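You operate a simulated robot arm through the tools that you are given. There is no shell and no other tool. Be economical: measure what you need, move in short steps, check, and stop when the job is done.

You are at the controls of a simulated robot arm. One attempt, no reset.

JOB
Set the saddle to the ring on the rider card and put the drink bottle in its cage.
Fine: free the seat lever, slide the saddle, clamp the lever again.

The check looks at the end state, three seconds after you hand in, the way a careful person would. Anything else that was tipped, shoved, dropped, spilled or broken makes it a failure.

ROBOT AND FRAMES
A 7-joint arm with a two-finger parallel gripper, fixed in place. Base frame: the origin is at the foot of the arm, x ahead of it, y to its left, z up. Lengths are in m, angles in degrees, forces in N, time in s.
Its first joint turns from -166.0 to 166.0 degrees. Payload 4.4 kg.
Tool frame: the origin (TCP) lies between the finger pads and is the grasp point; the fingertips stand 0.023 m ahead of it; z points along the fingers, y is the line along which they close. The gripper opens to 0.094 m. The fingers are 0.038 m wide and 0.01 m thick; the gripper's body (0.054 by 0.096 m) begins 0.039 m behind the TCP.
Orientation is that of the tool frame in the base frame, as [roll, pitch, yaw] about the fixed x, y, z axes, in that order (R = Rz(yaw) Ry(pitch) Rx(roll)). With the fingers straight down and closing along the base's y, the tool's x points along the base's -x, its y along +y and its z along -z.

CONTROLS
- The arm moves only by the tool servo_tool. Its arguments are lists of equal length, an entry for each row: "translation": the shift along the base's x, y, z in m, a list of three; "rotation": the turn, a rotation vector about the base's x, y, z in degrees, a list of three; "jaw": the closure in counts, from 0 (fully open) to 255 (shut). In form: {"translation": [[tx, ty, tz], ...], "rotation": [[ax, ay, az], ...], "jaw": [jaw, ...]}. A call has 1 to 8 rows; each row is the pose to reach, as a shift and turn from the pose commanded when the call began. Rows are played at 5 a second. More than 0.05 m and 8.6 degrees between two rows, or a gripper value outside its range, and nothing of the call is played. A pose out of reach is approached as far as the arm can. The call stops where the force on the tool passes 50 N (or 10 N more than at its start, if that is more) or the arm is blocked; 0.2 s more then pass. The fingers move at their own pace (about 0.072 m/s each) and stop on an object; they squeeze with about 37 N. The grip force told is the motor's: it shows also when the fingers shut on nothing. Time passes only in rows, and 0.2 s behind the last, so rows that repeat a pose let the fingers close. It gives the time, the measured TCP pose, the force on the tool (base axes), the opening and the grip force at its end, in the units of the frame above (readings bear some noise), and new pictures: "show" is both (left out), scene, wrist or none.
- Cameras (640 x 400 px; columns grow to the right, rows downward): "scene" is fixed at [0.0503, -0.6514, 1.7127]; the picture's right is [0.57, -0.82, 0.00], its down [-0.48, -0.33, -0.82] and it looks along [0.67, 0.46, -0.58] (base axes); focal length 329 px, centre (320, 200). "wrist" rides on the gripper at [-0.039, 0, -0.044] in the tool frame; the picture's right is [0.00, -1.00, 0.00], its down [0.97, 0.00, -0.24] and it looks along [0.24, 0.00, 0.97] (tool axes); focal length 218 px, centre (320, 200). There is no depth. A picture from a camera that has moved, and an enlarged one, comes with that camera's place and axes in the base frame and with its lens.
- enlarge(camera, box): a new picture of the part [left, top, right, bottom] of that camera's present view, enlarged. No time passes.
- close_job(): hands the job in; it is judged then, once.

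Work in short steps. Places have to be worked out from the pictures, the camera data and where the tool is seen: move nearer, look again, correct. Check each grasp and each placing, and mend what went wrong. You have 120 turns and 150 pictures in all, those below and enlarged ones among them. Open the gripper and draw the arm clear of the work before you hand the job in, unless the task says otherwise; then end with one line.

The tools are called after "Emit:" by a JSON object that holds its "api" and its "payload". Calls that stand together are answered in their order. servo_tool: Moves the arm, as the interface text tells. Its arguments: {"type":"object","properties":{"translation":{"type":"array","items":{"type":"array","items":{"type":"number"}}},"rotation":{"type":"array","items":{"type":"array","items":{"type":"number"}}},"jaw":{"type":"array","items":{"type":"number"}},"show":{"type":"string","enum":["both","scene","wrist","none"]}},"required":["translation","rotation","jaw"]} The other tools are called the same way: enlarge (camera, box) takes an enlarged picture of a part of a camera's view; close_job () hands the job in.

At the start:

```text
clock: 0.0
tcp_pos: [0.8412, 0.029, 1.4264]
tool_rot: [180.0, 0.0, -179.9]
wrist_force: [-0.2, 0.2, -0.4]
opening: 0.0942
grip_force: 0.1
```

scene: 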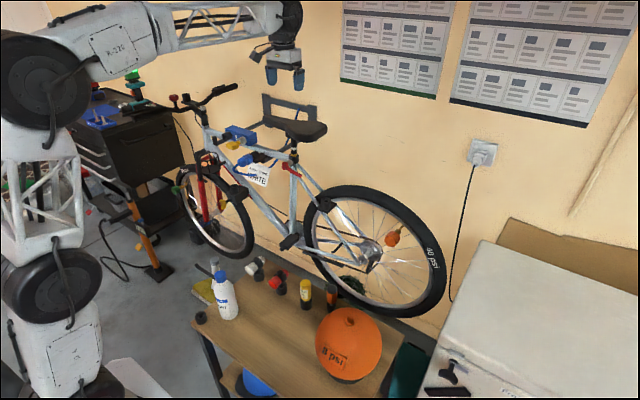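
wrist: 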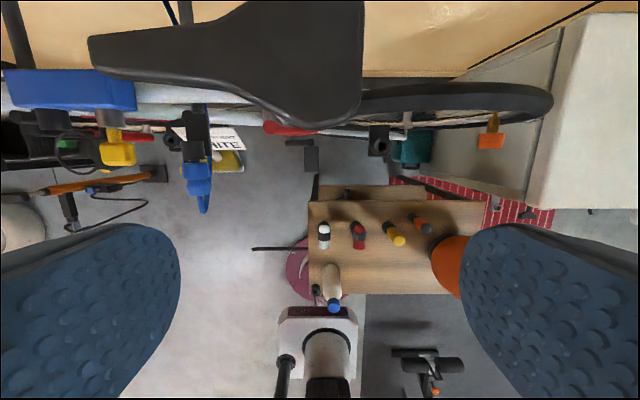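

I'll look closely at the bike, the rider card and the table first.

Emit:
{"api": "enlarge", "payload": {"camera": "scene", "box": [220, 80, 350, 200]}}

Emit:
{"api": "enlarge", "payload": {"camera": "scene", "box": [180, 240, 400, 390]}}

Emit:
{"api": "enlarge", "payload": {"camera": "wrist", "box": [80, 0, 400, 200]}}

```text
3.33 times, centred on (285, 140) of scene
camera zoom: at [0.0503, -0.6514, 1.7127], right [0.57, -0.82, 0.0], down [-0.48, -0.33, -0.82], along [0.67, 0.46, -0.58], focal length 1098 px, centre (437, 400)
```

zoom: 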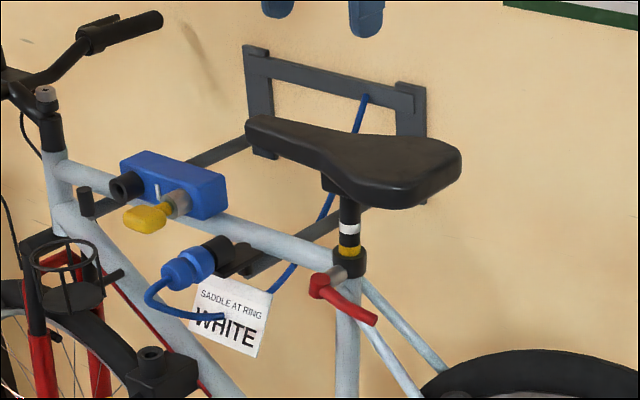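

```text
2.67 times, centred on (290, 315) of scene
camera zoom: at [0.0503, -0.6514, 1.7127], right [0.57, -0.82, 0.0], down [-0.48, -0.33, -0.82], along [0.67, 0.46, -0.58], focal length 878 px, centre (400, -107)
```

zoom: 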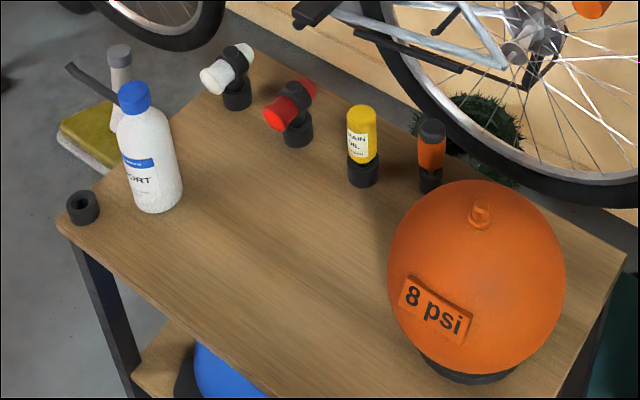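

```text
2.00 times, centred on (240, 100) of wrist
camera zoom: at [0.8817, 0.0285, 1.4719], right [0.0, -1.0, 0.0], down [-0.97, 0.0, 0.24], along [-0.24, 0.0, -0.97], focal length 436 px, centre (480, 400)
```

zoom: 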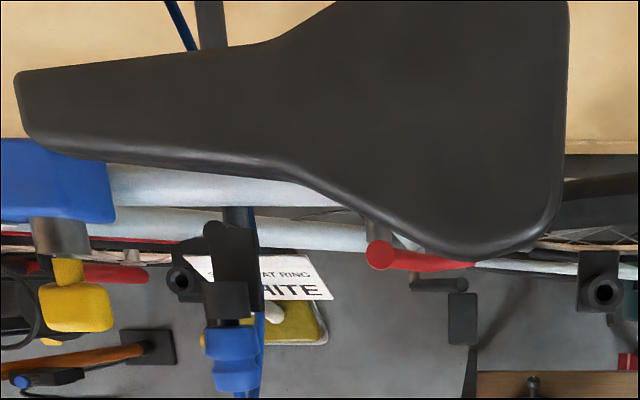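

The card reads "SADDLE AT RING WHITE"; the collar's lip is at the yellow ring, so the saddle must go down. The lever pivot is at about (0.913, 0.119, 1.064). I pull back and turn the tool to face the bike for a closer look.

Emit:
{"api": "servo_tool", "payload": {"translation": [[-0.04, 0, 0], [-0.08, 0, 0], [-0.12, 0.01, -0.02], [-0.16, 0.02, -0.05], [-0.2, 0.03, -0.08], [-0.24, 0.04, -0.11], [-0.27, 0.05, -0.14], [-0.3, 0.06, -0.17]], "rotation": [[0, -8, 0], [0, -16, 0], [0, -24, 0], [0, -32, 0], [0, -40, 0], [0, -48, 0], [0, -56, 0], [0, -64, 0]], "jaw": [0, 0, 0, 0, 0, 0, 0, 0], "show": "none"}}

Emit:
{"api": "servo_tool", "payload": {"translation": [[0, 0, -0.03], [0, 0, -0.05], [0, 0, -0.07], [0, 0, -0.07]], "rotation": [[0, -8, 0], [0, -16, 0], [0, -24, 0], [0, -26, 0]], "jaw": [0, 0, 0, 0]}}

```text
refused: row 4 steps farther than a row can; nothing moved
```

```text
clock: 1.0
tcp_pos: [0.8431, 0.0284, 1.356]
tool_rot: [180.0, 26.1, -180.0]
wrist_force: [0.0, -0.7, 0.3]
opening: 0.0939
grip_force: 0.1
camera wrist: at [0.8583, 0.0285, 1.4145], right [0.0, -1.0, 0.0], down [-0.98, 0.0, -0.21], along [0.21, 0.0, -0.98], focal length 218 px, centre (320, 200)
```

scene: 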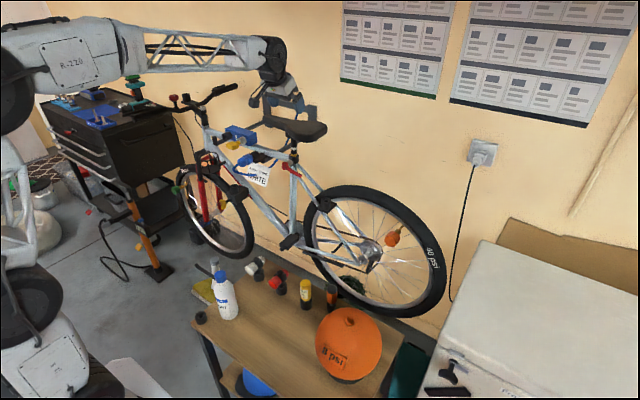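
wrist: 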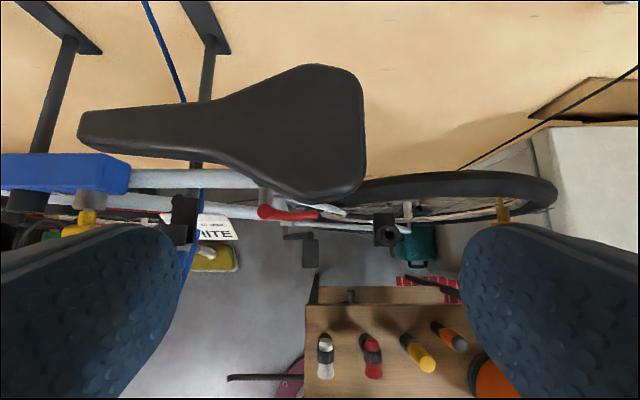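

The second part ran alone, safely. I continue backing off with smaller steps while turning to face forward.

Emit:
{"api": "servo_tool", "payload": {"translation": [[-0.04, 0, 0], [-0.08, 0, 0], [-0.12, 0.01, -0.02], [-0.155, 0.02, -0.045], [-0.19, 0.03, -0.07], [-0.22, 0.04, -0.1], [-0.24, 0.05, -0.13], [-0.26, 0.06, -0.16]], "rotation": [[0, -8, 0], [0, -16, 0], [0, -24, 0], [0, -32, 0], [0, -40, 0], [0, -48, 0], [0, -56, 0], [0, -64, 0]], "jaw": [0, 0, 0, 0, 0, 0, 0, 0], "show": "both"}}

```text
clock: 2.8
tcp_pos: [0.637, 0.0914, 0.8956]
tool_rot: [-177.1, 59.8, 177.7]
wrist_force: [1.9, 2.0, 6.1]
opening: 0.094
grip_force: 0.0
camera wrist: at [0.6202, 0.0938, 0.954], right [-0.08, -1.0, 0.03], down [-0.69, 0.04, -0.72], along [0.71, -0.08, -0.7], focal length 218 px, centre (320, 200)
```

scene: 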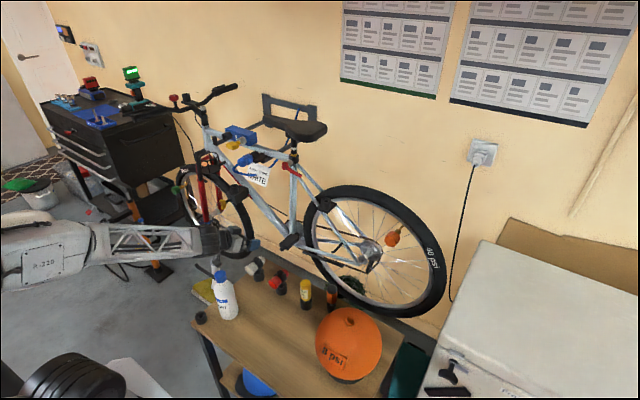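
wrist: 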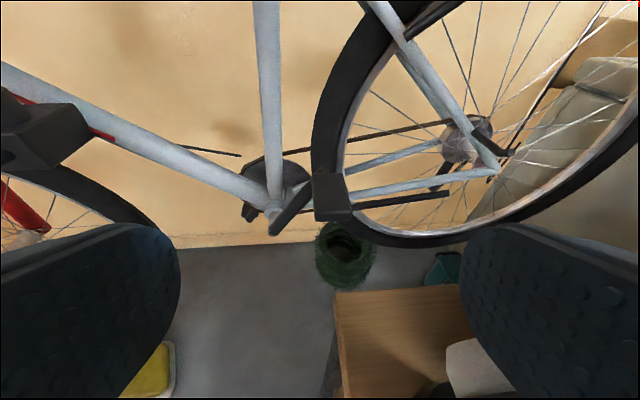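

The arm dipped lower than commanded (it may still be moving through a reconfiguration). I hold and look at the reading.

Emit:
{"api": "servo_tool", "payload": {"translation": [[0, 0, 0], [0, 0, 0]], "rotation": [[0, 0, 0], [0, 0, 0]], "jaw": [0, 0]}}

```text
clock: 3.4
tcp_pos: [0.6071, 0.0943, 1.1329]
tool_rot: [-167.1, 83.9, -167.1]
wrist_force: [-1.2, -0.6, 2.2]
opening: 0.0938
grip_force: 0.1
camera wrist: at [0.5685, 0.0944, 1.1781], right [0.0, -1.0, 0.02], down [-0.34, -0.02, -0.94], along [0.94, -0.01, -0.34], focal length 218 px, centre (320, 200)
```

scene: 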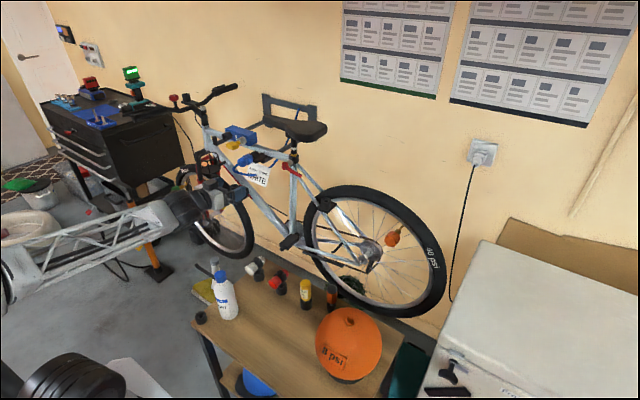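
wrist: 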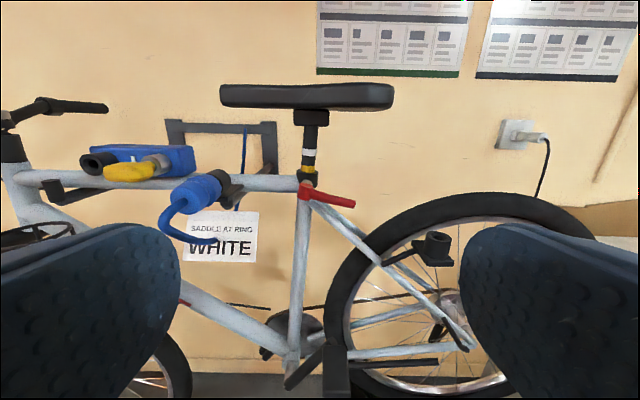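

The arm has settled; a clear view of seat post and lever. I enlarge it.

Emit:
{"api": "enlarge", "payload": {"camera": "wrist", "box": [220, 70, 420, 230]}}

Emit:
{"api": "servo_tool", "payload": {"translation": [[0, 0, 0]], "rotation": [[0, 0, 0]], "jaw": [0], "show": "none"}}

```text
2.50 times, centred on (320, 150) of wrist
camera zoom: at [0.5685, 0.0944, 1.1781], right [0.0, -1.0, 0.02], down [-0.34, -0.02, -0.94], along [0.94, -0.01, -0.34], focal length 546 px, centre (320, 325)
```

zoom: 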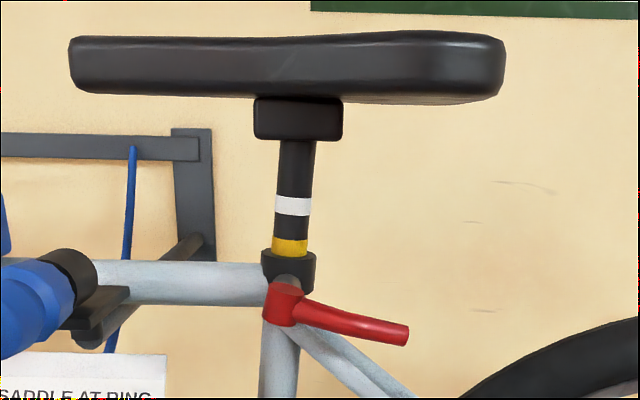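

```text
clock: 3.8
tcp_pos: [0.5808, 0.0872, 1.1959]
tool_rot: [8.2, 89.9, 8.2]
wrist_force: [0.2, 0.2, 1.1]
opening: 0.0939
grip_force: 0.1
```

Now settled facing +x. White ring sits ~3 cm above the yellow. I move nearer to look at the lever.

Emit:
{"api": "servo_tool", "payload": {"translation": [[0.03, 0, -0.03], [0.06, 0, -0.06], [0.1, 0, -0.09], [0.14, 0.0, -0.1], [0.18, 0.0, -0.1], [0.2, 0.0, -0.1], [0.2, 0.0, -0.1]], "rotation": [[0, 0, 0], [0, 0, 0], [0, 0, 0], [0, 0, 0], [0, 0, 0], [0, 0, 0], [0, 0, 0]], "jaw": [0, 0, 0, 0, 0, 0, 0], "show": "both"}}

Emit:
{"api": "enlarge", "payload": {"camera": "wrist", "box": [200, 30, 440, 230]}}

```text
clock: 5.4
tcp_pos: [0.7817, 0.0881, 1.0973]
tool_rot: [-171.2, 89.9, -171.4]
wrist_force: [0.1, 0.5, 0.7]
opening: 0.0942
grip_force: 0.0
camera wrist: at [0.7387, 0.0885, 1.1377], right [0.0, -1.0, 0.0], down [-0.24, 0.0, -0.97], along [0.97, 0.0, -0.24], focal length 218 px, centre (320, 200)
```

scene: 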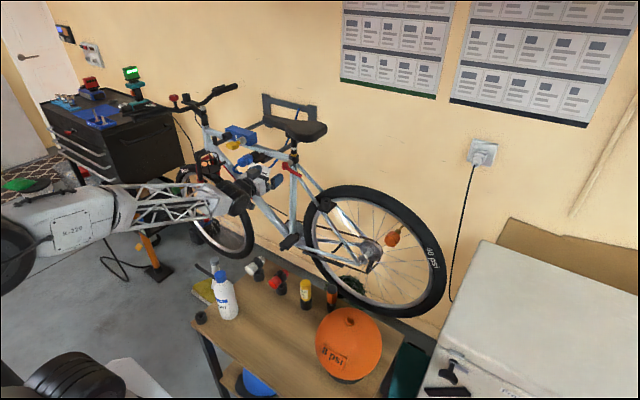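
wrist: 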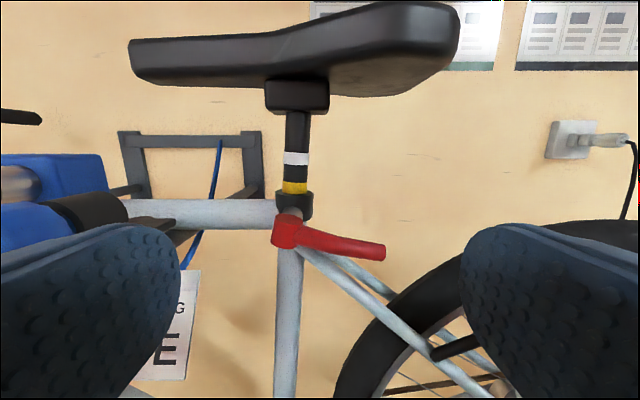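

```text
2.00 times, centred on (320, 130) of wrist
camera zoom: at [0.7387, 0.0885, 1.1377], right [0.0, -1.0, 0.0], down [-0.24, 0.0, -0.97], along [0.97, 0.0, -0.24], focal length 436 px, centre (320, 340)
```

zoom: 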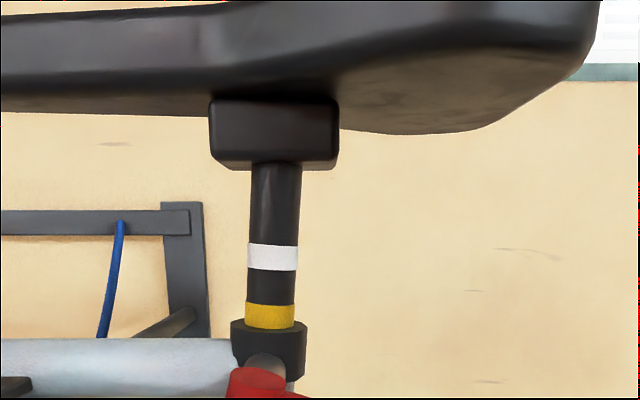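

Emit:
{"api": "enlarge", "payload": {"camera": "wrist", "box": [240, 170, 400, 270]}}

```text
4.00 times, centred on (320, 220) of wrist
camera zoom: at [0.7387, 0.0885, 1.1377], right [0.0, -1.0, 0.0], down [-0.24, 0.0, -0.97], along [0.97, 0.0, -0.24], focal length 873 px, centre (320, 120)
```

zoom: 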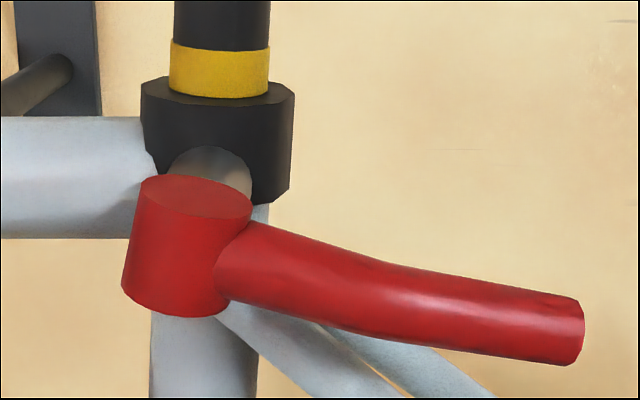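

The hub is an upright red cylinder (axis parallel to the seat tube), so the lever swings outward (toward −x). Hub ≈ (0.918, 0.117, 1.066), lever tip ≈ (0.914, 0.033, 1.047). I roll the tool −80° about x so that the fingers close along the hub axis.

Emit:
{"api": "servo_tool", "payload": {"translation": [[-0.01, 0, 0], [-0.02, -0.01, 0], [-0.03, -0.015, -0.01], [-0.03, -0.02, -0.02], [-0.03, -0.025, -0.03], [-0.03, -0.03, -0.04], [-0.03, -0.03, -0.044], [-0.03, -0.03, -0.044]], "rotation": [[-8, 0, 0], [-16, 0, 0], [-24, 0, 0], [-32, 0, 0], [-40, 0, 0], [-48, 0, 0], [-56, 0, 0], [-64, 0, 0]], "jaw": [0, 0, 0, 0, 0, 0, 0, 0], "show": "none"}}

Emit:
{"api": "servo_tool", "payload": {"translation": [[0, 0, 0], [0, 0, 0], [0, 0, 0], [0, 0, 0]], "rotation": [[-8, 0, 0], [-16, 0, 0], [-16, 0, 0], [-16, 0, 0]], "jaw": [80, 120, 120, 120], "show": "both"}}

```text
clock: 7.2
tcp_pos: [0.7493, 0.0723, 1.0546]
tool_rot: [-90.1, 25.9, -91.0]
wrist_force: [-0.8, -0.1, 0.5]
opening: 0.0942
grip_force: 0.0
out of reach, approached as far as the arm can: row 5, 6, 7, 8
```

```text
clock: 8.2
tcp_pos: [0.7501, 0.0744, 1.0548]
tool_rot: [-90.2, 9.9, -90.7]
wrist_force: [0.9, 0.0, 0.8]
opening: 0.0497
grip_force: 0.1
out of reach, approached as far as the arm can: row 1, 2, 3, 4
camera wrist: at [0.7068, 0.1141, 1.0645], right [0.0, -0.17, 0.98], down [-0.25, -0.95, -0.17], along [0.97, -0.25, -0.04], focal length 218 px, centre (320, 200)
```

scene: 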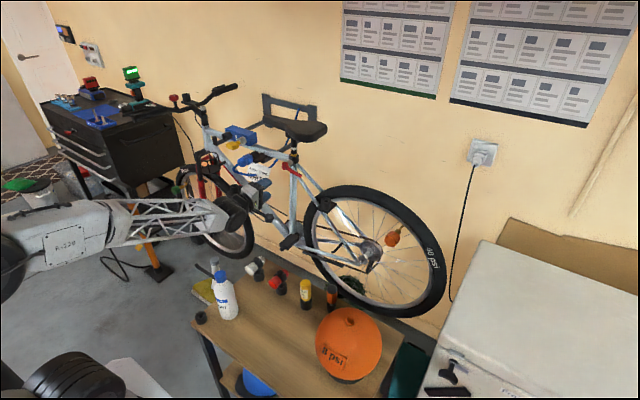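
wrist: 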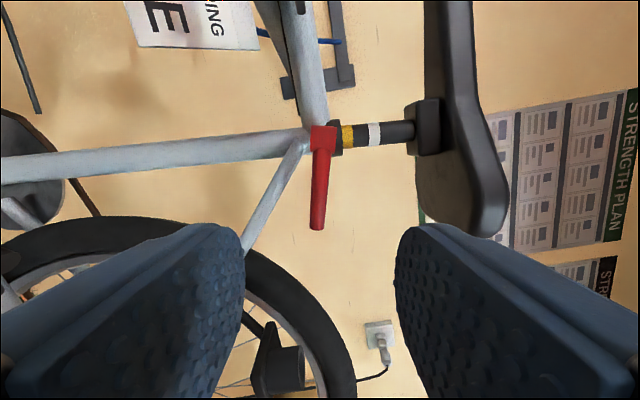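

Orientation is right though y stopped at 0.074 (a joint limit nearby). The lever lies centred between the fingers in the picture. I move forward part way and check the reach.

Emit:
{"api": "servo_tool", "payload": {"translation": [[0.03, 0, 0], [0.06, 0, 0], [0.09, 0, 0], [0.11, 0, 0], [0.11, 0, 0]], "rotation": [[0, 0, 0], [0, 0, 0], [0, 0, 0], [0, 0, 0], [0, 0, 0]], "jaw": [120, 120, 120, 120, 120], "show": "both"}}

```text
clock: 9.4
tcp_pos: [0.8587, 0.0835, 1.0572]
tool_rot: [-90.1, 10.1, -90.8]
wrist_force: [-0.7, 0.3, 0.7]
opening: 0.0498
grip_force: 0.1
out of reach, approached as far as the arm can: row 1, 2, 3, 4, 5
camera wrist: at [0.8168, 0.1233, 1.0668], right [0.0, -0.17, 0.98], down [-0.25, -0.95, -0.17], along [0.97, -0.25, -0.04], focal length 218 px, centre (320, 200)
```

scene: 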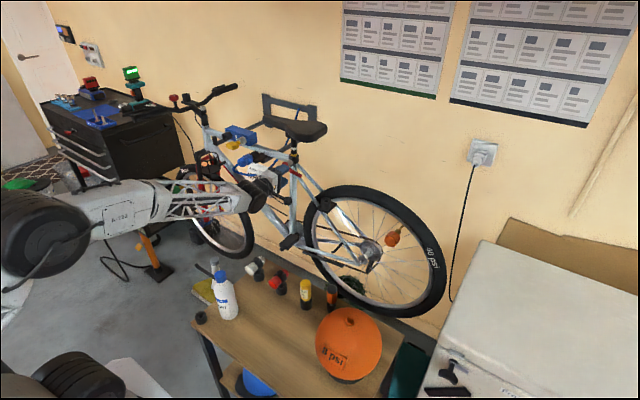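
wrist: 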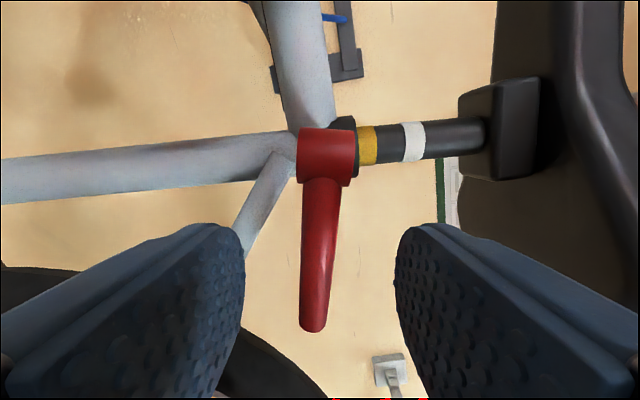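

y is drifting because of a joint limit. I try a small yaw (tool pointing a bit toward −y) to relieve it while shifting y down to about 0.06.

Emit:
{"api": "servo_tool", "payload": {"translation": [[-0.01, -0.01, 0], [-0.01, -0.02, 0], [-0.01, -0.025, 0], [-0.01, -0.025, 0]], "rotation": [[0, 0, -6], [0, 0, -12], [0, 0, -15], [0, 0, -15]], "jaw": [120, 120, 120, 120], "show": "wrist"}}

```text
clock: 10.4
tcp_pos: [0.849, 0.0596, 1.0576]
tool_rot: [-90.0, 10.0, -105.0]
wrist_force: [0.1, -1.0, -0.4]
opening: 0.0498
grip_force: 0.1
camera wrist: at [0.8175, 0.1077, 1.0666], right [-0.04, -0.17, 0.98], down [-0.48, -0.86, -0.17], along [0.88, -0.48, -0.04], focal length 218 px, centre (320, 200)
```

wrist: 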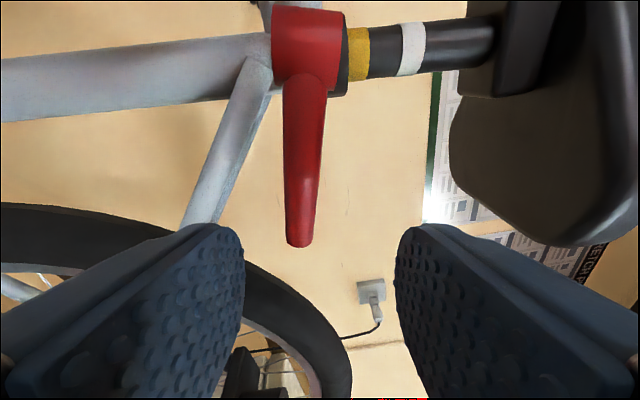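

Reach is fine with this yaw. The lever is ~7 mm below the finger mid-plane; I lower by that, narrow the jaw a bit and advance so the lever sits at the TCP.

Emit:
{"api": "servo_tool", "payload": {"translation": [[0.015, 0, -0.007], [0.03, -0.001, -0.007], [0.04, -0.002, -0.007], [0.04, -0.002, -0.007]], "rotation": [[0, 0, 0], [0, 0, 0], [0, 0, 0], [0, 0, 0]], "jaw": [140, 150, 150, 150], "show": "wrist"}}

```text
clock: 11.4
tcp_pos: [0.8884, 0.058, 1.0504]
tool_rot: [-90.0, 10.0, -105.0]
wrist_force: [0.1, 0.5, 0.6]
opening: 0.0387
grip_force: 0.0
camera wrist: at [0.8574, 0.1061, 1.0599], right [-0.04, -0.17, 0.98], down [-0.48, -0.86, -0.17], along [0.88, -0.48, -0.04], focal length 218 px, centre (320, 200)
```

wrist: 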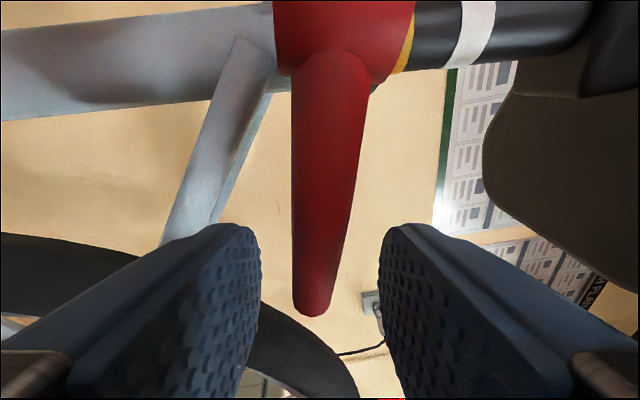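

Lever centred. Advance 17 mm and close on it.

Emit:
{"api": "servo_tool", "payload": {"translation": [[0.009, -0.001, 0], [0.017, -0.002, 0], [0.017, -0.002, 0], [0.017, -0.002, 0], [0.017, -0.002, 0], [0.017, -0.002, 0]], "rotation": [[0, 0, 0], [0, 0, 0], [0, 0, 0], [0, 0, 0], [0, 0, 0], [0, 0, 0]], "jaw": [150, 150, 200, 255, 255, 255], "show": "wrist"}}

```text
clock: 12.8
tcp_pos: [0.9058, 0.0561, 1.0502]
tool_rot: [-90.1, 10.1, -105.0]
wrist_force: [1.4, 7.4, -13.1]
opening: 0.0199
grip_force: 44.6
camera wrist: at [0.8743, 0.1043, 1.059], right [-0.04, -0.17, 0.98], down [-0.48, -0.86, -0.17], along [0.88, -0.48, -0.04], focal length 218 px, centre (320, 200)
```

wrist: 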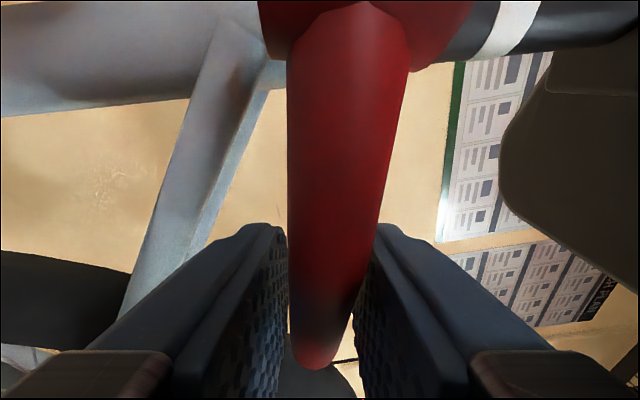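

Lever held near its tip (opening 0.020). I swing it outward along an arc about the hub.

Emit:
{"api": "servo_tool", "payload": {"translation": [[-0.005, 0.0013, -0.001], [-0.0104, 0.003, -0.001], [-0.0153, 0.0052, 0], [-0.0201, 0.0078, 0], [-0.0246, 0.0108, 0.001], [-0.0288, 0.0141, 0.001]], "rotation": [[0, 0, 0], [0, 0, 0], [0, 0, 0], [0, 0, 0], [0, 0, 0], [0, 0, 0]], "jaw": [255, 255, 255, 255, 255, 255], "show": "wrist"}}

```text
clock: 14.2
tcp_pos: [0.877, 0.0708, 1.052]
tool_rot: [-90.0, 10.0, -105.0]
wrist_force: [8.2, -22.0, -5.9]
opening: 0.0194
grip_force: 45.2
camera wrist: at [0.8457, 0.118, 1.0617], right [-0.05, -0.17, 0.98], down [-0.48, -0.86, -0.17], along [0.88, -0.48, -0.04], focal length 218 px, centre (320, 200)
```

wrist: 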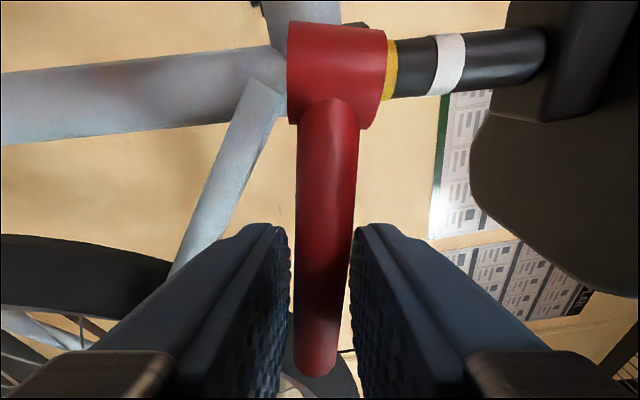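

The lever follows; resistance ~20 N. I carry on the arc.

Emit:
{"api": "servo_tool", "payload": {"translation": [[-0.0038, 0.0035, 0.0005], [-0.0073, 0.0073, 0.001], [-0.0105, 0.0115, 0.001], [-0.0135, 0.0158, 0.0015], [-0.016, 0.0205, 0.002], [-0.018, 0.0253, 0.002]], "rotation": [[0, 0, 0], [0, 0, 0], [0, 0, 0], [0, 0, 0], [0, 0, 0], [0, 0, 0]], "jaw": [255, 255, 255, 255, 255, 255], "show": "wrist"}}

```text
clock: 15.6
tcp_pos: [0.859, 0.0942, 1.0583]
tool_rot: [-89.8, 10.2, -105.0]
wrist_force: [-4.4, -33.8, 33.0]
opening: 0.0177
grip_force: 45.5
camera wrist: at [0.8276, 0.1429, 1.0661], right [-0.05, -0.17, 0.98], down [-0.48, -0.86, -0.17], along [0.88, -0.48, -0.04], focal length 218 px, centre (320, 200)
```

wrist: 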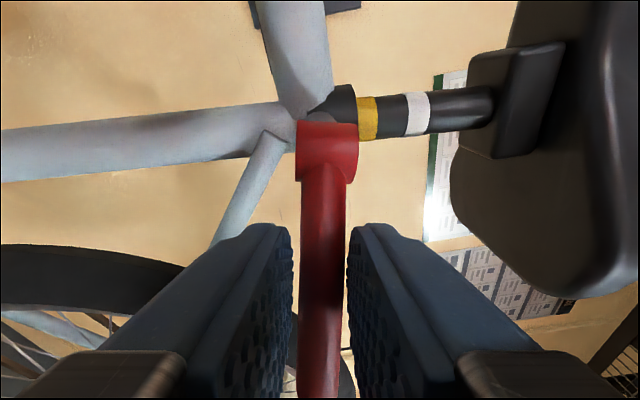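

The lever pushes the tool up, so it rises along its arc; I raise z to relieve and continue a little.

Emit:
{"api": "servo_tool", "payload": {"translation": [[0, 0, 0.004], [0, 0, 0.007], [-0.001, 0.004, 0.008]], "rotation": [[0, 0, 0], [0, 0, 0], [0, 0, 0]], "jaw": [255, 255, 255], "show": "wrist"}}

```text
clock: 16.4
tcp_pos: [0.8577, 0.0986, 1.0591]
tool_rot: [-90.3, 9.9, -104.9]
wrist_force: [-8.8, -25.1, -8.8]
opening: 0.0176
grip_force: 45.3
camera wrist: at [0.8257, 0.1472, 1.0674], right [-0.04, -0.17, 0.99], down [-0.48, -0.86, -0.17], along [0.88, -0.48, -0.05], focal length 218 px, centre (320, 200)
```

wrist: 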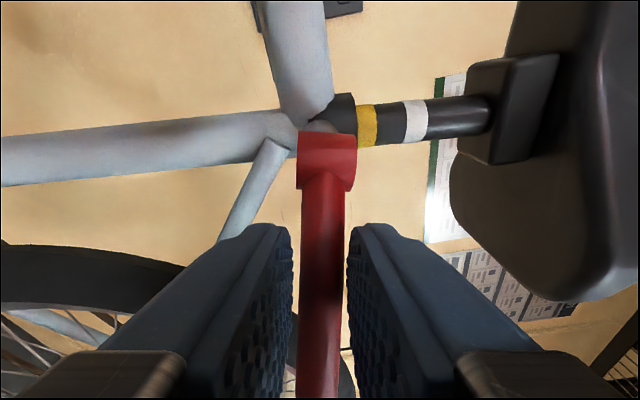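

Now near 73° out. Continue past 90°.

Emit:
{"api": "servo_tool", "payload": {"translation": [[-0.0015, 0.005, 0.0], [-0.0025, 0.01, 0.001], [-0.003, 0.015, 0.001], [-0.003, 0.02, 0.001], [-0.0025, 0.025, 0.002]], "rotation": [[0, 0, 0], [0, 0, 0], [0, 0, 0], [0, 0, 0], [0, 0, 0]], "jaw": [255, 255, 255, 255, 255], "show": "both"}}

```text
clock: 17.6
tcp_pos: [0.8552, 0.1234, 1.0647]
tool_rot: [-90.0, 10.0, -105.1]
wrist_force: [-0.1, 1.3, -0.4]
opening: 0.0
grip_force: 42.1
camera wrist: at [0.8239, 0.1724, 1.0732], right [-0.05, -0.17, 0.98], down [-0.48, -0.86, -0.17], along [0.88, -0.48, -0.04], focal length 218 px, centre (320, 200)
```

scene: 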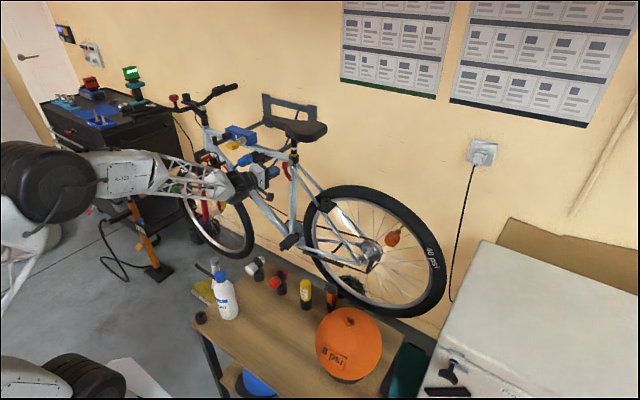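
wrist: 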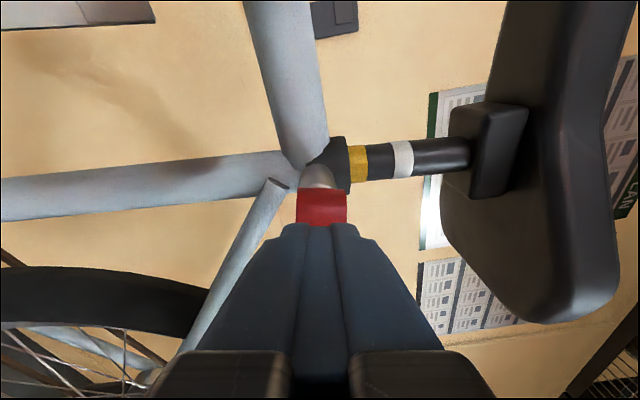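

The fingers slipped off the lever and shut. I open slightly, back off and look where the lever stands.

Emit:
{"api": "servo_tool", "payload": {"translation": [[-0.03, 0.01, 0.0], [-0.06, 0.01, 0.0], [-0.09, 0.01, 0.0], [-0.09, 0.0, 0.0]], "rotation": [[0, 0, 0], [0, 0, 0], [0, 0, 0], [0, 0, 0]], "jaw": [255, 230, 120, 80], "show": "wrist"}}

Emit:
{"api": "enlarge", "payload": {"camera": "scene", "box": [240, 110, 352, 180]}}

```text
clock: 18.6
tcp_pos: [0.7655, 0.1242, 1.0653]
tool_rot: [-90.0, 10.0, -105.0]
wrist_force: [0.3, -0.3, -0.4]
opening: 0.0647
grip_force: 0.1
camera wrist: at [0.734, 0.1731, 1.0733], right [-0.05, -0.17, 0.98], down [-0.48, -0.86, -0.17], along [0.88, -0.48, -0.04], focal length 218 px, centre (320, 200)
```

wrist: 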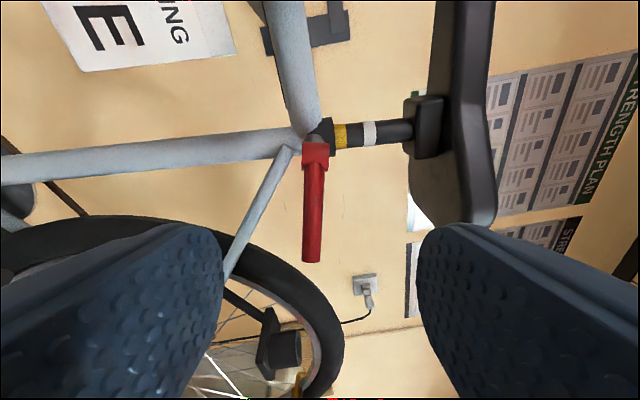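

```text
5.71 times, centred on (296, 145) of scene
camera zoom: at [0.0503, -0.6514, 1.7127], right [0.57, -0.82, 0.0], down [-0.48, -0.33, -0.82], along [0.67, 0.46, -0.58], focal length 1882 px, centre (457, 514)
```

zoom: 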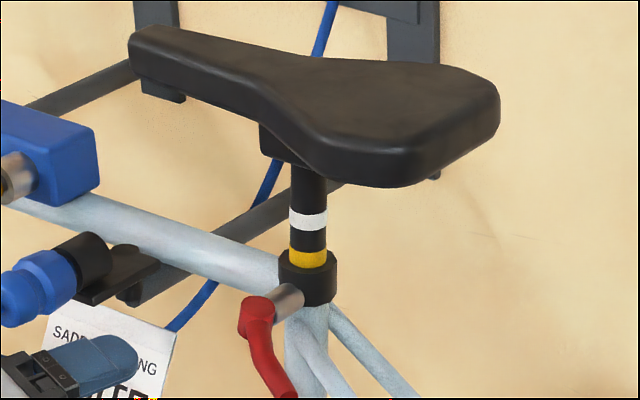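

The lever is now about 40° open (the pads slid along it). I regrip near its tip, at about (0.873, 0.064, 1.053), and pull it further.

Emit:
{"api": "servo_tool", "payload": {"translation": [[0.0, -0.03, -0.006], [0.0, -0.06, -0.012], [0.03, -0.06, -0.012], [0.06, -0.06, -0.012], [0.06, -0.06, -0.012]], "rotation": [[0, 0, 0], [0, 0, 0], [0, 0, 0], [0, 0, 0], [0, 0, 0]], "jaw": [80, 120, 140, 140, 140], "show": "wrist"}}

```text
clock: 19.8
tcp_pos: [0.8258, 0.0644, 1.0528]
tool_rot: [-90.0, 10.1, -105.0]
wrist_force: [0.2, -0.8, 0.1]
opening: 0.0423
grip_force: 0.2
camera wrist: at [0.7944, 0.1127, 1.0615], right [-0.04, -0.17, 0.98], down [-0.48, -0.86, -0.17], along [0.88, -0.48, -0.04], focal length 218 px, centre (320, 200)
```

wrist: 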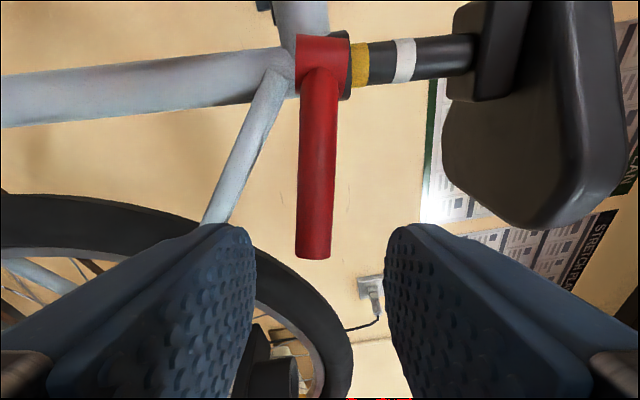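

Aligned; advance 45 mm and close on the lever.

Emit:
{"api": "servo_tool", "payload": {"translation": [[0.02, 0, -0.001], [0.04, 0, -0.001], [0.046, 0, -0.001], [0.046, 0, -0.001], [0.046, 0, -0.001], [0.046, 0, -0.001]], "rotation": [[0, 0, 0], [0, 0, 0], [0, 0, 0], [0, 0, 0], [0, 0, 0], [0, 0, 0]], "jaw": [140, 140, 180, 255, 255, 255], "show": "wrist"}}

```text
clock: 21.2
tcp_pos: [0.8719, 0.0643, 1.0524]
tool_rot: [-89.9, 10.1, -104.9]
wrist_force: [-0.4, -11.8, 17.8]
opening: 0.0183
grip_force: 44.9
camera wrist: at [0.8402, 0.1123, 1.0613], right [-0.05, -0.17, 0.98], down [-0.48, -0.86, -0.17], along [0.88, -0.48, -0.04], focal length 218 px, centre (320, 200)
```

wrist: 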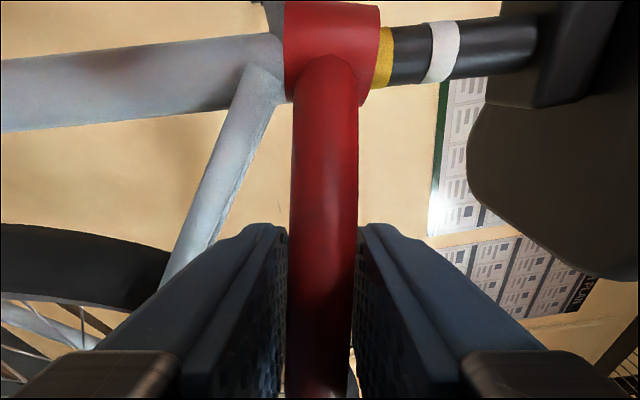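

Pull along the arc about the hub, turning the tool with the lever so it doesn't slide.

Emit:
{"api": "servo_tool", "payload": {"translation": [[-0.0035, 0.0034, 0.003], [-0.0069, 0.0069, 0.004], [-0.01, 0.0108, 0.005], [-0.0129, 0.0148, 0.006], [-0.0154, 0.019, 0.0065], [-0.0176, 0.0233, 0.007]], "rotation": [[0, 0, -4], [0, 0, -8], [0, 0, -12], [0, 0, -16], [0, 0, -20], [0, 0, -24]], "jaw": [255, 255, 255, 255, 255, 255], "show": "wrist"}}

```text
clock: 22.6
tcp_pos: [0.855, 0.0878, 1.0584]
tool_rot: [-90.0, 10.0, -129.1]
wrist_force: [-7.2, -20.3, 7.3]
opening: 0.0189
grip_force: 45.1
camera wrist: at [0.8445, 0.1449, 1.067], right [-0.11, -0.14, 0.98], down [-0.79, -0.59, -0.17], along [0.6, -0.8, -0.04], focal length 218 px, centre (320, 200)
```

wrist: 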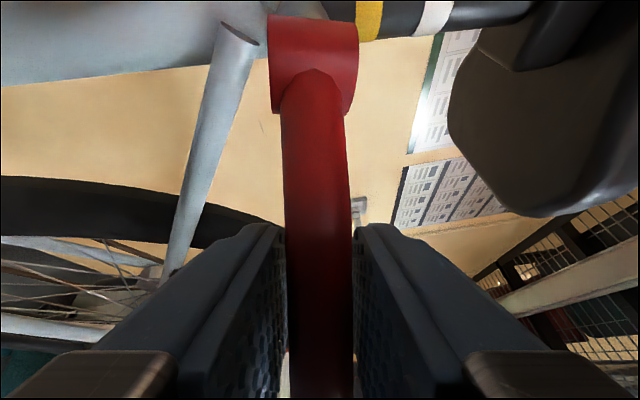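

Good, no slip. Continue to about 95°.

Emit:
{"api": "servo_tool", "payload": {"translation": [[-0.0019, 0.0045, 0.001], [-0.0035, 0.0091, 0.002], [-0.0048, 0.0138, 0.003], [-0.0057, 0.0186, 0.004], [-0.0063, 0.0234, 0.005], [-0.0065, 0.0283, 0.006], [-0.0063, 0.033, 0.007]], "rotation": [[0, 0, -4], [0, 0, -8], [0, 0, -12], [0, 0, -16], [0, 0, -20], [0, 0, -24], [0, 0, -28]], "jaw": [255, 255, 255, 255, 255, 255, 255], "show": "wrist"}}

```text
clock: 23.9
tcp_pos: [0.8429, 0.1079, 1.0636]
tool_rot: [-89.9, 9.7, -151.1]
wrist_force: [-4.1, -7.1, 57.9]
opening: 0.0218
grip_force: 44.7
stopped in row 6: the force on the tool passed its limit (the readings are from after the stop); the commanded pose is now the measured one
camera wrist: at [0.8563, 0.1654, 1.0712], right [-0.15, -0.08, 0.99], down [-0.95, -0.25, -0.16], along [0.26, -0.96, -0.04], focal length 218 px, centre (320, 200)
```

wrist: 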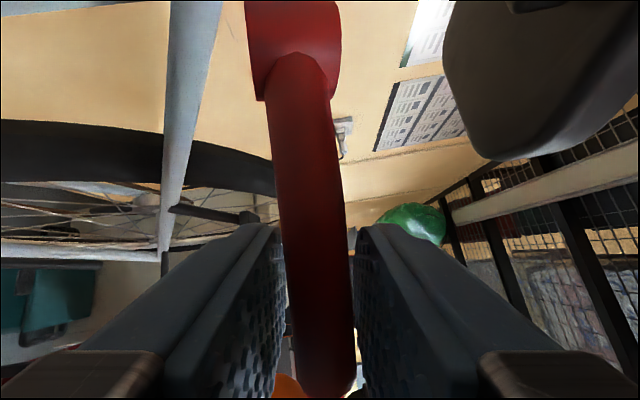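

Upward load built up because I turned about vertical rather than the tilted hub axis. I correct the tilt and raise slightly to relieve.

Emit:
{"api": "servo_tool", "payload": {"translation": [[0, 0, 0.002], [0, 0, 0.003], [0, 0, 0.003]], "rotation": [[2, 4, 0], [4, 8, 0], [4, 8, 0]], "jaw": [255, 255, 255], "show": "both"}}

```text
clock: 24.2
tcp_pos: [0.8429, 0.1084, 1.0624]
tool_rot: [-90.9, 8.7, -151.5]
wrist_force: [-1.6, -7.9, 79.7]
opening: 0.0205
grip_force: 44.7
stopped in row 1: the force on the tool passed its limit (the readings are from after the stop); the commanded pose is now the measured one
camera wrist: at [0.8558, 0.1646, 1.071], right [-0.13, -0.09, 0.99], down [-0.96, -0.25, -0.14], along [0.26, -0.96, -0.05], focal length 218 px, centre (320, 200)
```

scene: 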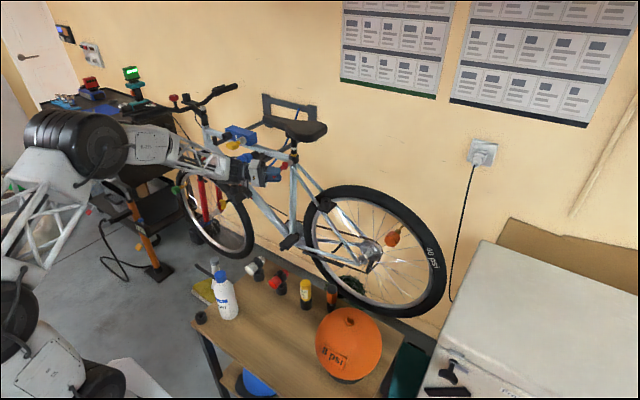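
wrist: 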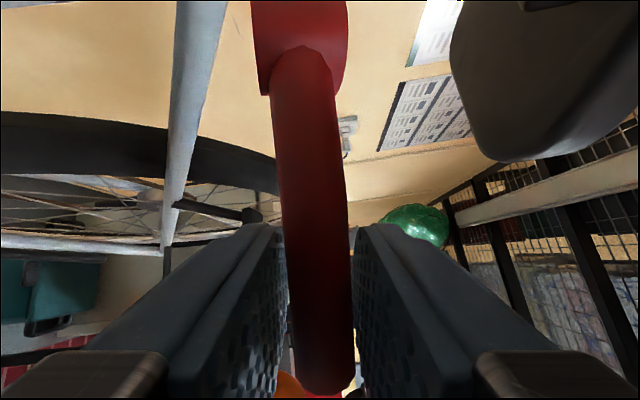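

Force persists; the gripper body may be near the blue coupler. I check before moving.

Emit:
{"api": "enlarge", "payload": {"camera": "scene", "box": [208, 110, 320, 180]}}

```text
5.71 times, centred on (264, 145) of scene
camera zoom: at [0.0503, -0.6514, 1.7127], right [0.57, -0.82, 0.0], down [-0.48, -0.33, -0.82], along [0.67, 0.46, -0.58], focal length 1882 px, centre (640, 514)
```

zoom: 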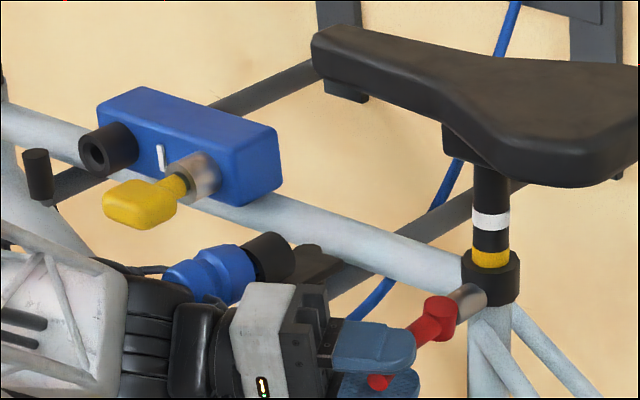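

I open the jaw in place to relieve and see whether the load came from the lever.

Emit:
{"api": "servo_tool", "payload": {"translation": [[0, 0, 0], [0, 0, 0]], "rotation": [[0, 0, 0], [0, 0, 0]], "jaw": [180, 150], "show": "wrist"}}

```text
clock: 24.9
tcp_pos: [0.8441, 0.1088, 1.057]
tool_rot: [-91.1, 8.5, -151.4]
wrist_force: [0.1, 0.5, -0.1]
opening: 0.0389
grip_force: 0.0
camera wrist: at [0.8567, 0.1656, 1.0653], right [-0.12, -0.09, 0.99], down [-0.96, -0.25, -0.14], along [0.26, -0.96, -0.05], focal length 218 px, centre (320, 200)
```

wrist: 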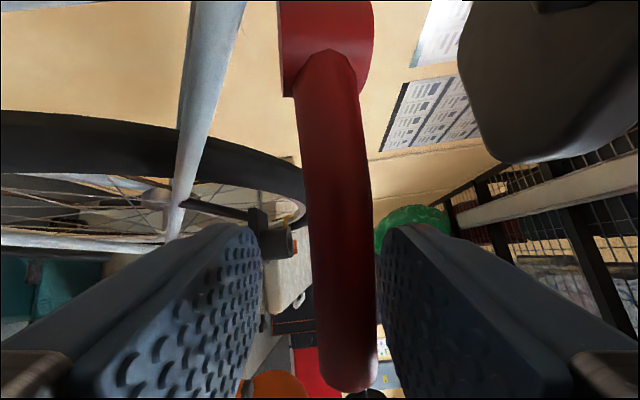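

The load was from the lever (the tool sat ~6 mm too low); the lever stands at ~85–90°. I raise, correct tilt, regrip, and test if it turns further.

Emit:
{"api": "servo_tool", "payload": {"translation": [[0, 0, 0.004], [0, 0, 0.007], [0, 0, 0.007], [0, 0, 0.007], [0, 0, 0.007]], "rotation": [[2, 4, 0], [4, 7, 0], [4, 7, 0], [4, 7, 0], [4, 7, 0]], "jaw": [150, 150, 200, 255, 255], "show": "wrist"}}

```text
clock: 25.9
tcp_pos: [0.8369, 0.1055, 1.0616]
tool_rot: [-97.8, 3.8, -152.3]
wrist_force: [-6.0, -6.3, 72.7]
opening: 0.0208
grip_force: 36.6
stopped in row 5: the force on the tool passed its limit (the readings are from after the stop); the commanded pose is now the measured one
camera wrist: at [0.8518, 0.1622, 1.0718], right [0.01, -0.15, 0.99], down [-0.97, -0.24, -0.03], along [0.24, -0.96, -0.15], focal length 218 px, centre (320, 200)
```

wrist: 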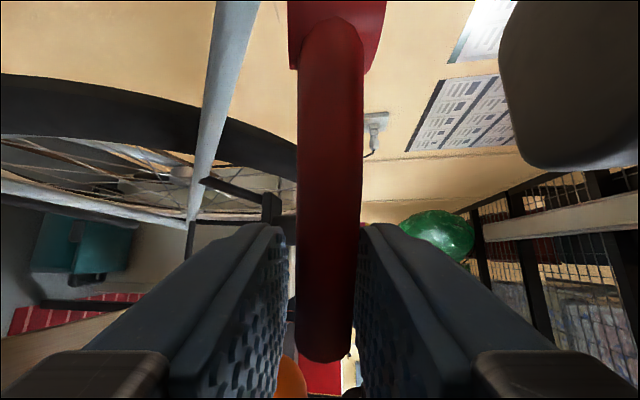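

Lever sits still higher there. I release and back off (toward −x/+y, away from lever) to view the state.

Emit:
{"api": "servo_tool", "payload": {"translation": [[0, 0, 0], [0, 0, 0], [-0.02, 0.0, 0], [-0.045, 0.0, 0], [-0.08, 0.0, 0], [-0.11, 0, 0]], "rotation": [[0, 0, 0], [0, 0, 0], [0, 0, 6], [0, 0, 14], [0, 0, 22], [0, 0, 30]], "jaw": [150, 100, 100, 80, 80, 80], "show": "wrist"}}

Emit:
{"api": "enlarge", "payload": {"camera": "scene", "box": [208, 110, 320, 180]}}

```text
clock: 27.3
tcp_pos: [0.7308, 0.1071, 1.0618]
tool_rot: [-97.9, 3.9, -122.1]
wrist_force: [-0.4, 0.6, -0.4]
opening: 0.0644
grip_force: 0.1
camera wrist: at [0.7152, 0.1629, 1.0731], right [0.08, -0.13, 0.99], down [-0.72, -0.7, -0.03], along [0.69, -0.71, -0.15], focal length 218 px, centre (320, 200)
```

wrist: 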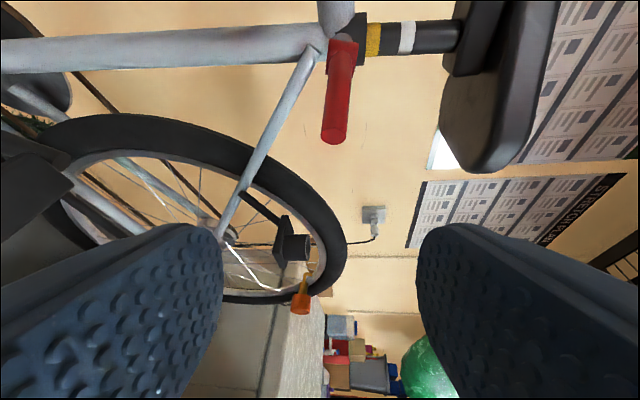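

```text
5.71 times, centred on (264, 145) of scene
camera zoom: at [0.0503, -0.6514, 1.7127], right [0.57, -0.82, 0.0], down [-0.48, -0.33, -0.82], along [0.67, 0.46, -0.58], focal length 1882 px, centre (640, 514)
```

zoom: 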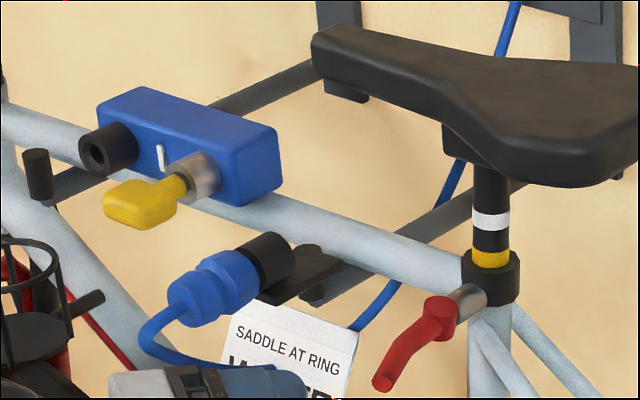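

Lever is ~80° open. I'll push it to its end stop with closed fingers from its −y side: first re-aim the tool and place the fingers at y≈0.06.

Emit:
{"api": "servo_tool", "payload": {"translation": [[0.0, -0.015, 0.001], [0.0, -0.03, 0.002], [0.0, -0.047, 0.003], [0.03, -0.047, 0.003], [0.06, -0.047, 0.003], [0.09, -0.047, 0.003], [0.115, -0.047, 0.003], [0.115, -0.047, 0.003]], "rotation": [[0, 0, 6], [0, 0, 12], [0, 0, 17], [0, 0, 17], [0, 0, 17], [0, 0, 17], [0, 0, 17], [0, 0, 17]], "jaw": [140, 200, 255, 255, 255, 255, 255, 255], "show": "wrist"}}

```text
clock: 29.1
tcp_pos: [0.8441, 0.0608, 1.0668]
tool_rot: [-97.9, 3.9, -105.2]
wrist_force: [0.0, -0.4, -0.2]
opening: 0.0001
grip_force: 36.8
camera wrist: at [0.8134, 0.1093, 1.0768], right [0.11, -0.1, 0.99], down [-0.48, -0.87, -0.03], along [0.87, -0.47, -0.15], focal length 218 px, centre (320, 200)
```

wrist: 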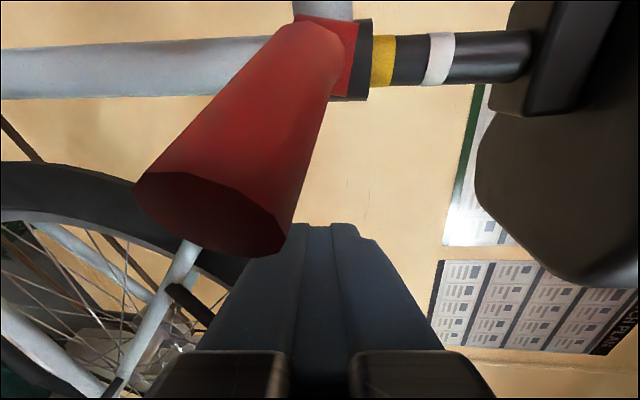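

Fingers are beside the lever at its height. Push +y.

Emit:
{"api": "servo_tool", "payload": {"translation": [[0, 0.01, 0], [0, 0.02, 0], [0, 0.03, 0], [0, 0.04, 0], [0, 0.048, 0], [0.002, 0.056, 0], [0.003, 0.064, 0]], "rotation": [[0, 0, 0], [0, 0, 0], [0, 0, 0], [0, 0, 0], [0, 0, 0], [0, 0, 0], [0, 0, 0]], "jaw": [255, 255, 255, 255, 255, 255, 255], "show": "wrist"}}

Emit:
{"api": "enlarge", "payload": {"camera": "scene", "box": [208, 110, 320, 180]}}

```text
clock: 29.7
tcp_pos: [0.8432, 0.0718, 1.0665]
tool_rot: [-97.7, 4.0, -105.7]
wrist_force: [-10.7, -34.4, 1.6]
opening: 0.0
grip_force: 37.1
stopped in row 2: the force on the tool passed its limit (the readings are from after the stop); the commanded pose is now the measured one
camera wrist: at [0.8133, 0.1217, 1.0771], right [0.11, -0.1, 0.99], down [-0.49, -0.87, -0.04], along [0.86, -0.48, -0.15], focal length 218 px, centre (320, 200)
```

wrist: 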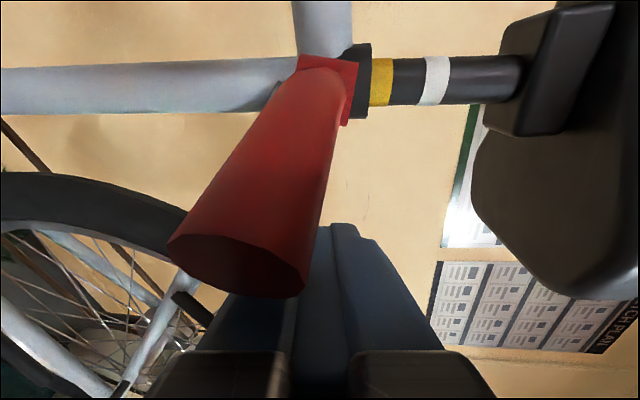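

```text
5.71 times, centred on (264, 145) of scene
camera zoom: at [0.0503, -0.6514, 1.7127], right [0.57, -0.82, 0.0], down [-0.48, -0.33, -0.82], along [0.67, 0.46, -0.58], focal length 1882 px, centre (640, 514)
```

zoom: 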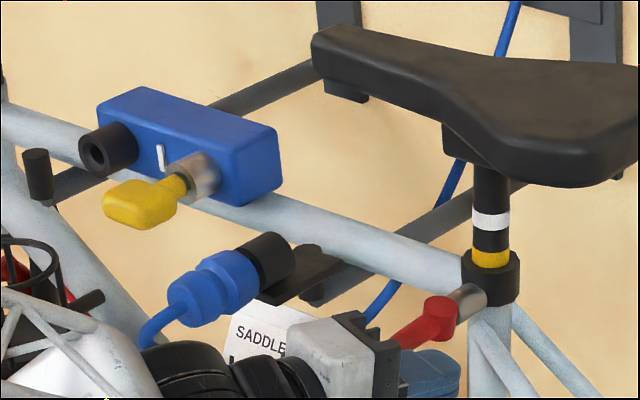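

It holds firm against >50 N, so it is at its open stop (~80°). Now I back off and go to the saddle's nose side, to grip its thickness (z≈1.20–1.23) around y≈0.165 with fingers above and below.

Emit:
{"api": "servo_tool", "payload": {"translation": [[0, -0.012, 0], [-0.035, -0.012, 0], [-0.07, -0.012, 0.01], [-0.1, 0.0, 0.03], [-0.11, 0.02, 0.06], [-0.11, 0.045, 0.09], [-0.11, 0.07, 0.12], [-0.11, 0.093, 0.148]], "rotation": [[0, 0, 0], [0, 0, 0], [-2, -2, 0], [-4, -4, 0], [-5.7, -6.3, 0], [-5.7, -6.3, 0], [-5.7, -6.3, 0], [-5.7, -6.3, 0]], "jaw": [255, 255, 200, 100, 0, 0, 0, 0], "show": "wrist"}}

```text
clock: 31.5
tcp_pos: [0.7343, 0.1682, 1.2155]
tool_rot: [-90.3, 0.2, -105.2]
wrist_force: [0.9, 0.0, 0.8]
opening: 0.0939
grip_force: 0.0
camera wrist: at [0.7033, 0.2177, 1.2166], right [0.0, 0.0, 1.0], down [-0.49, -0.87, 0.0], along [0.87, -0.49, -0.01], focal length 218 px, centre (320, 200)
```

wrist: 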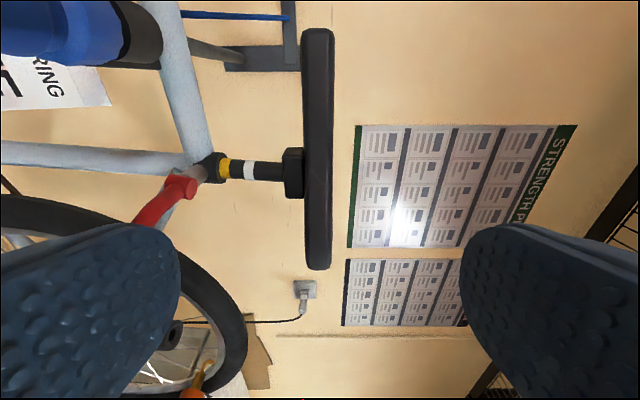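

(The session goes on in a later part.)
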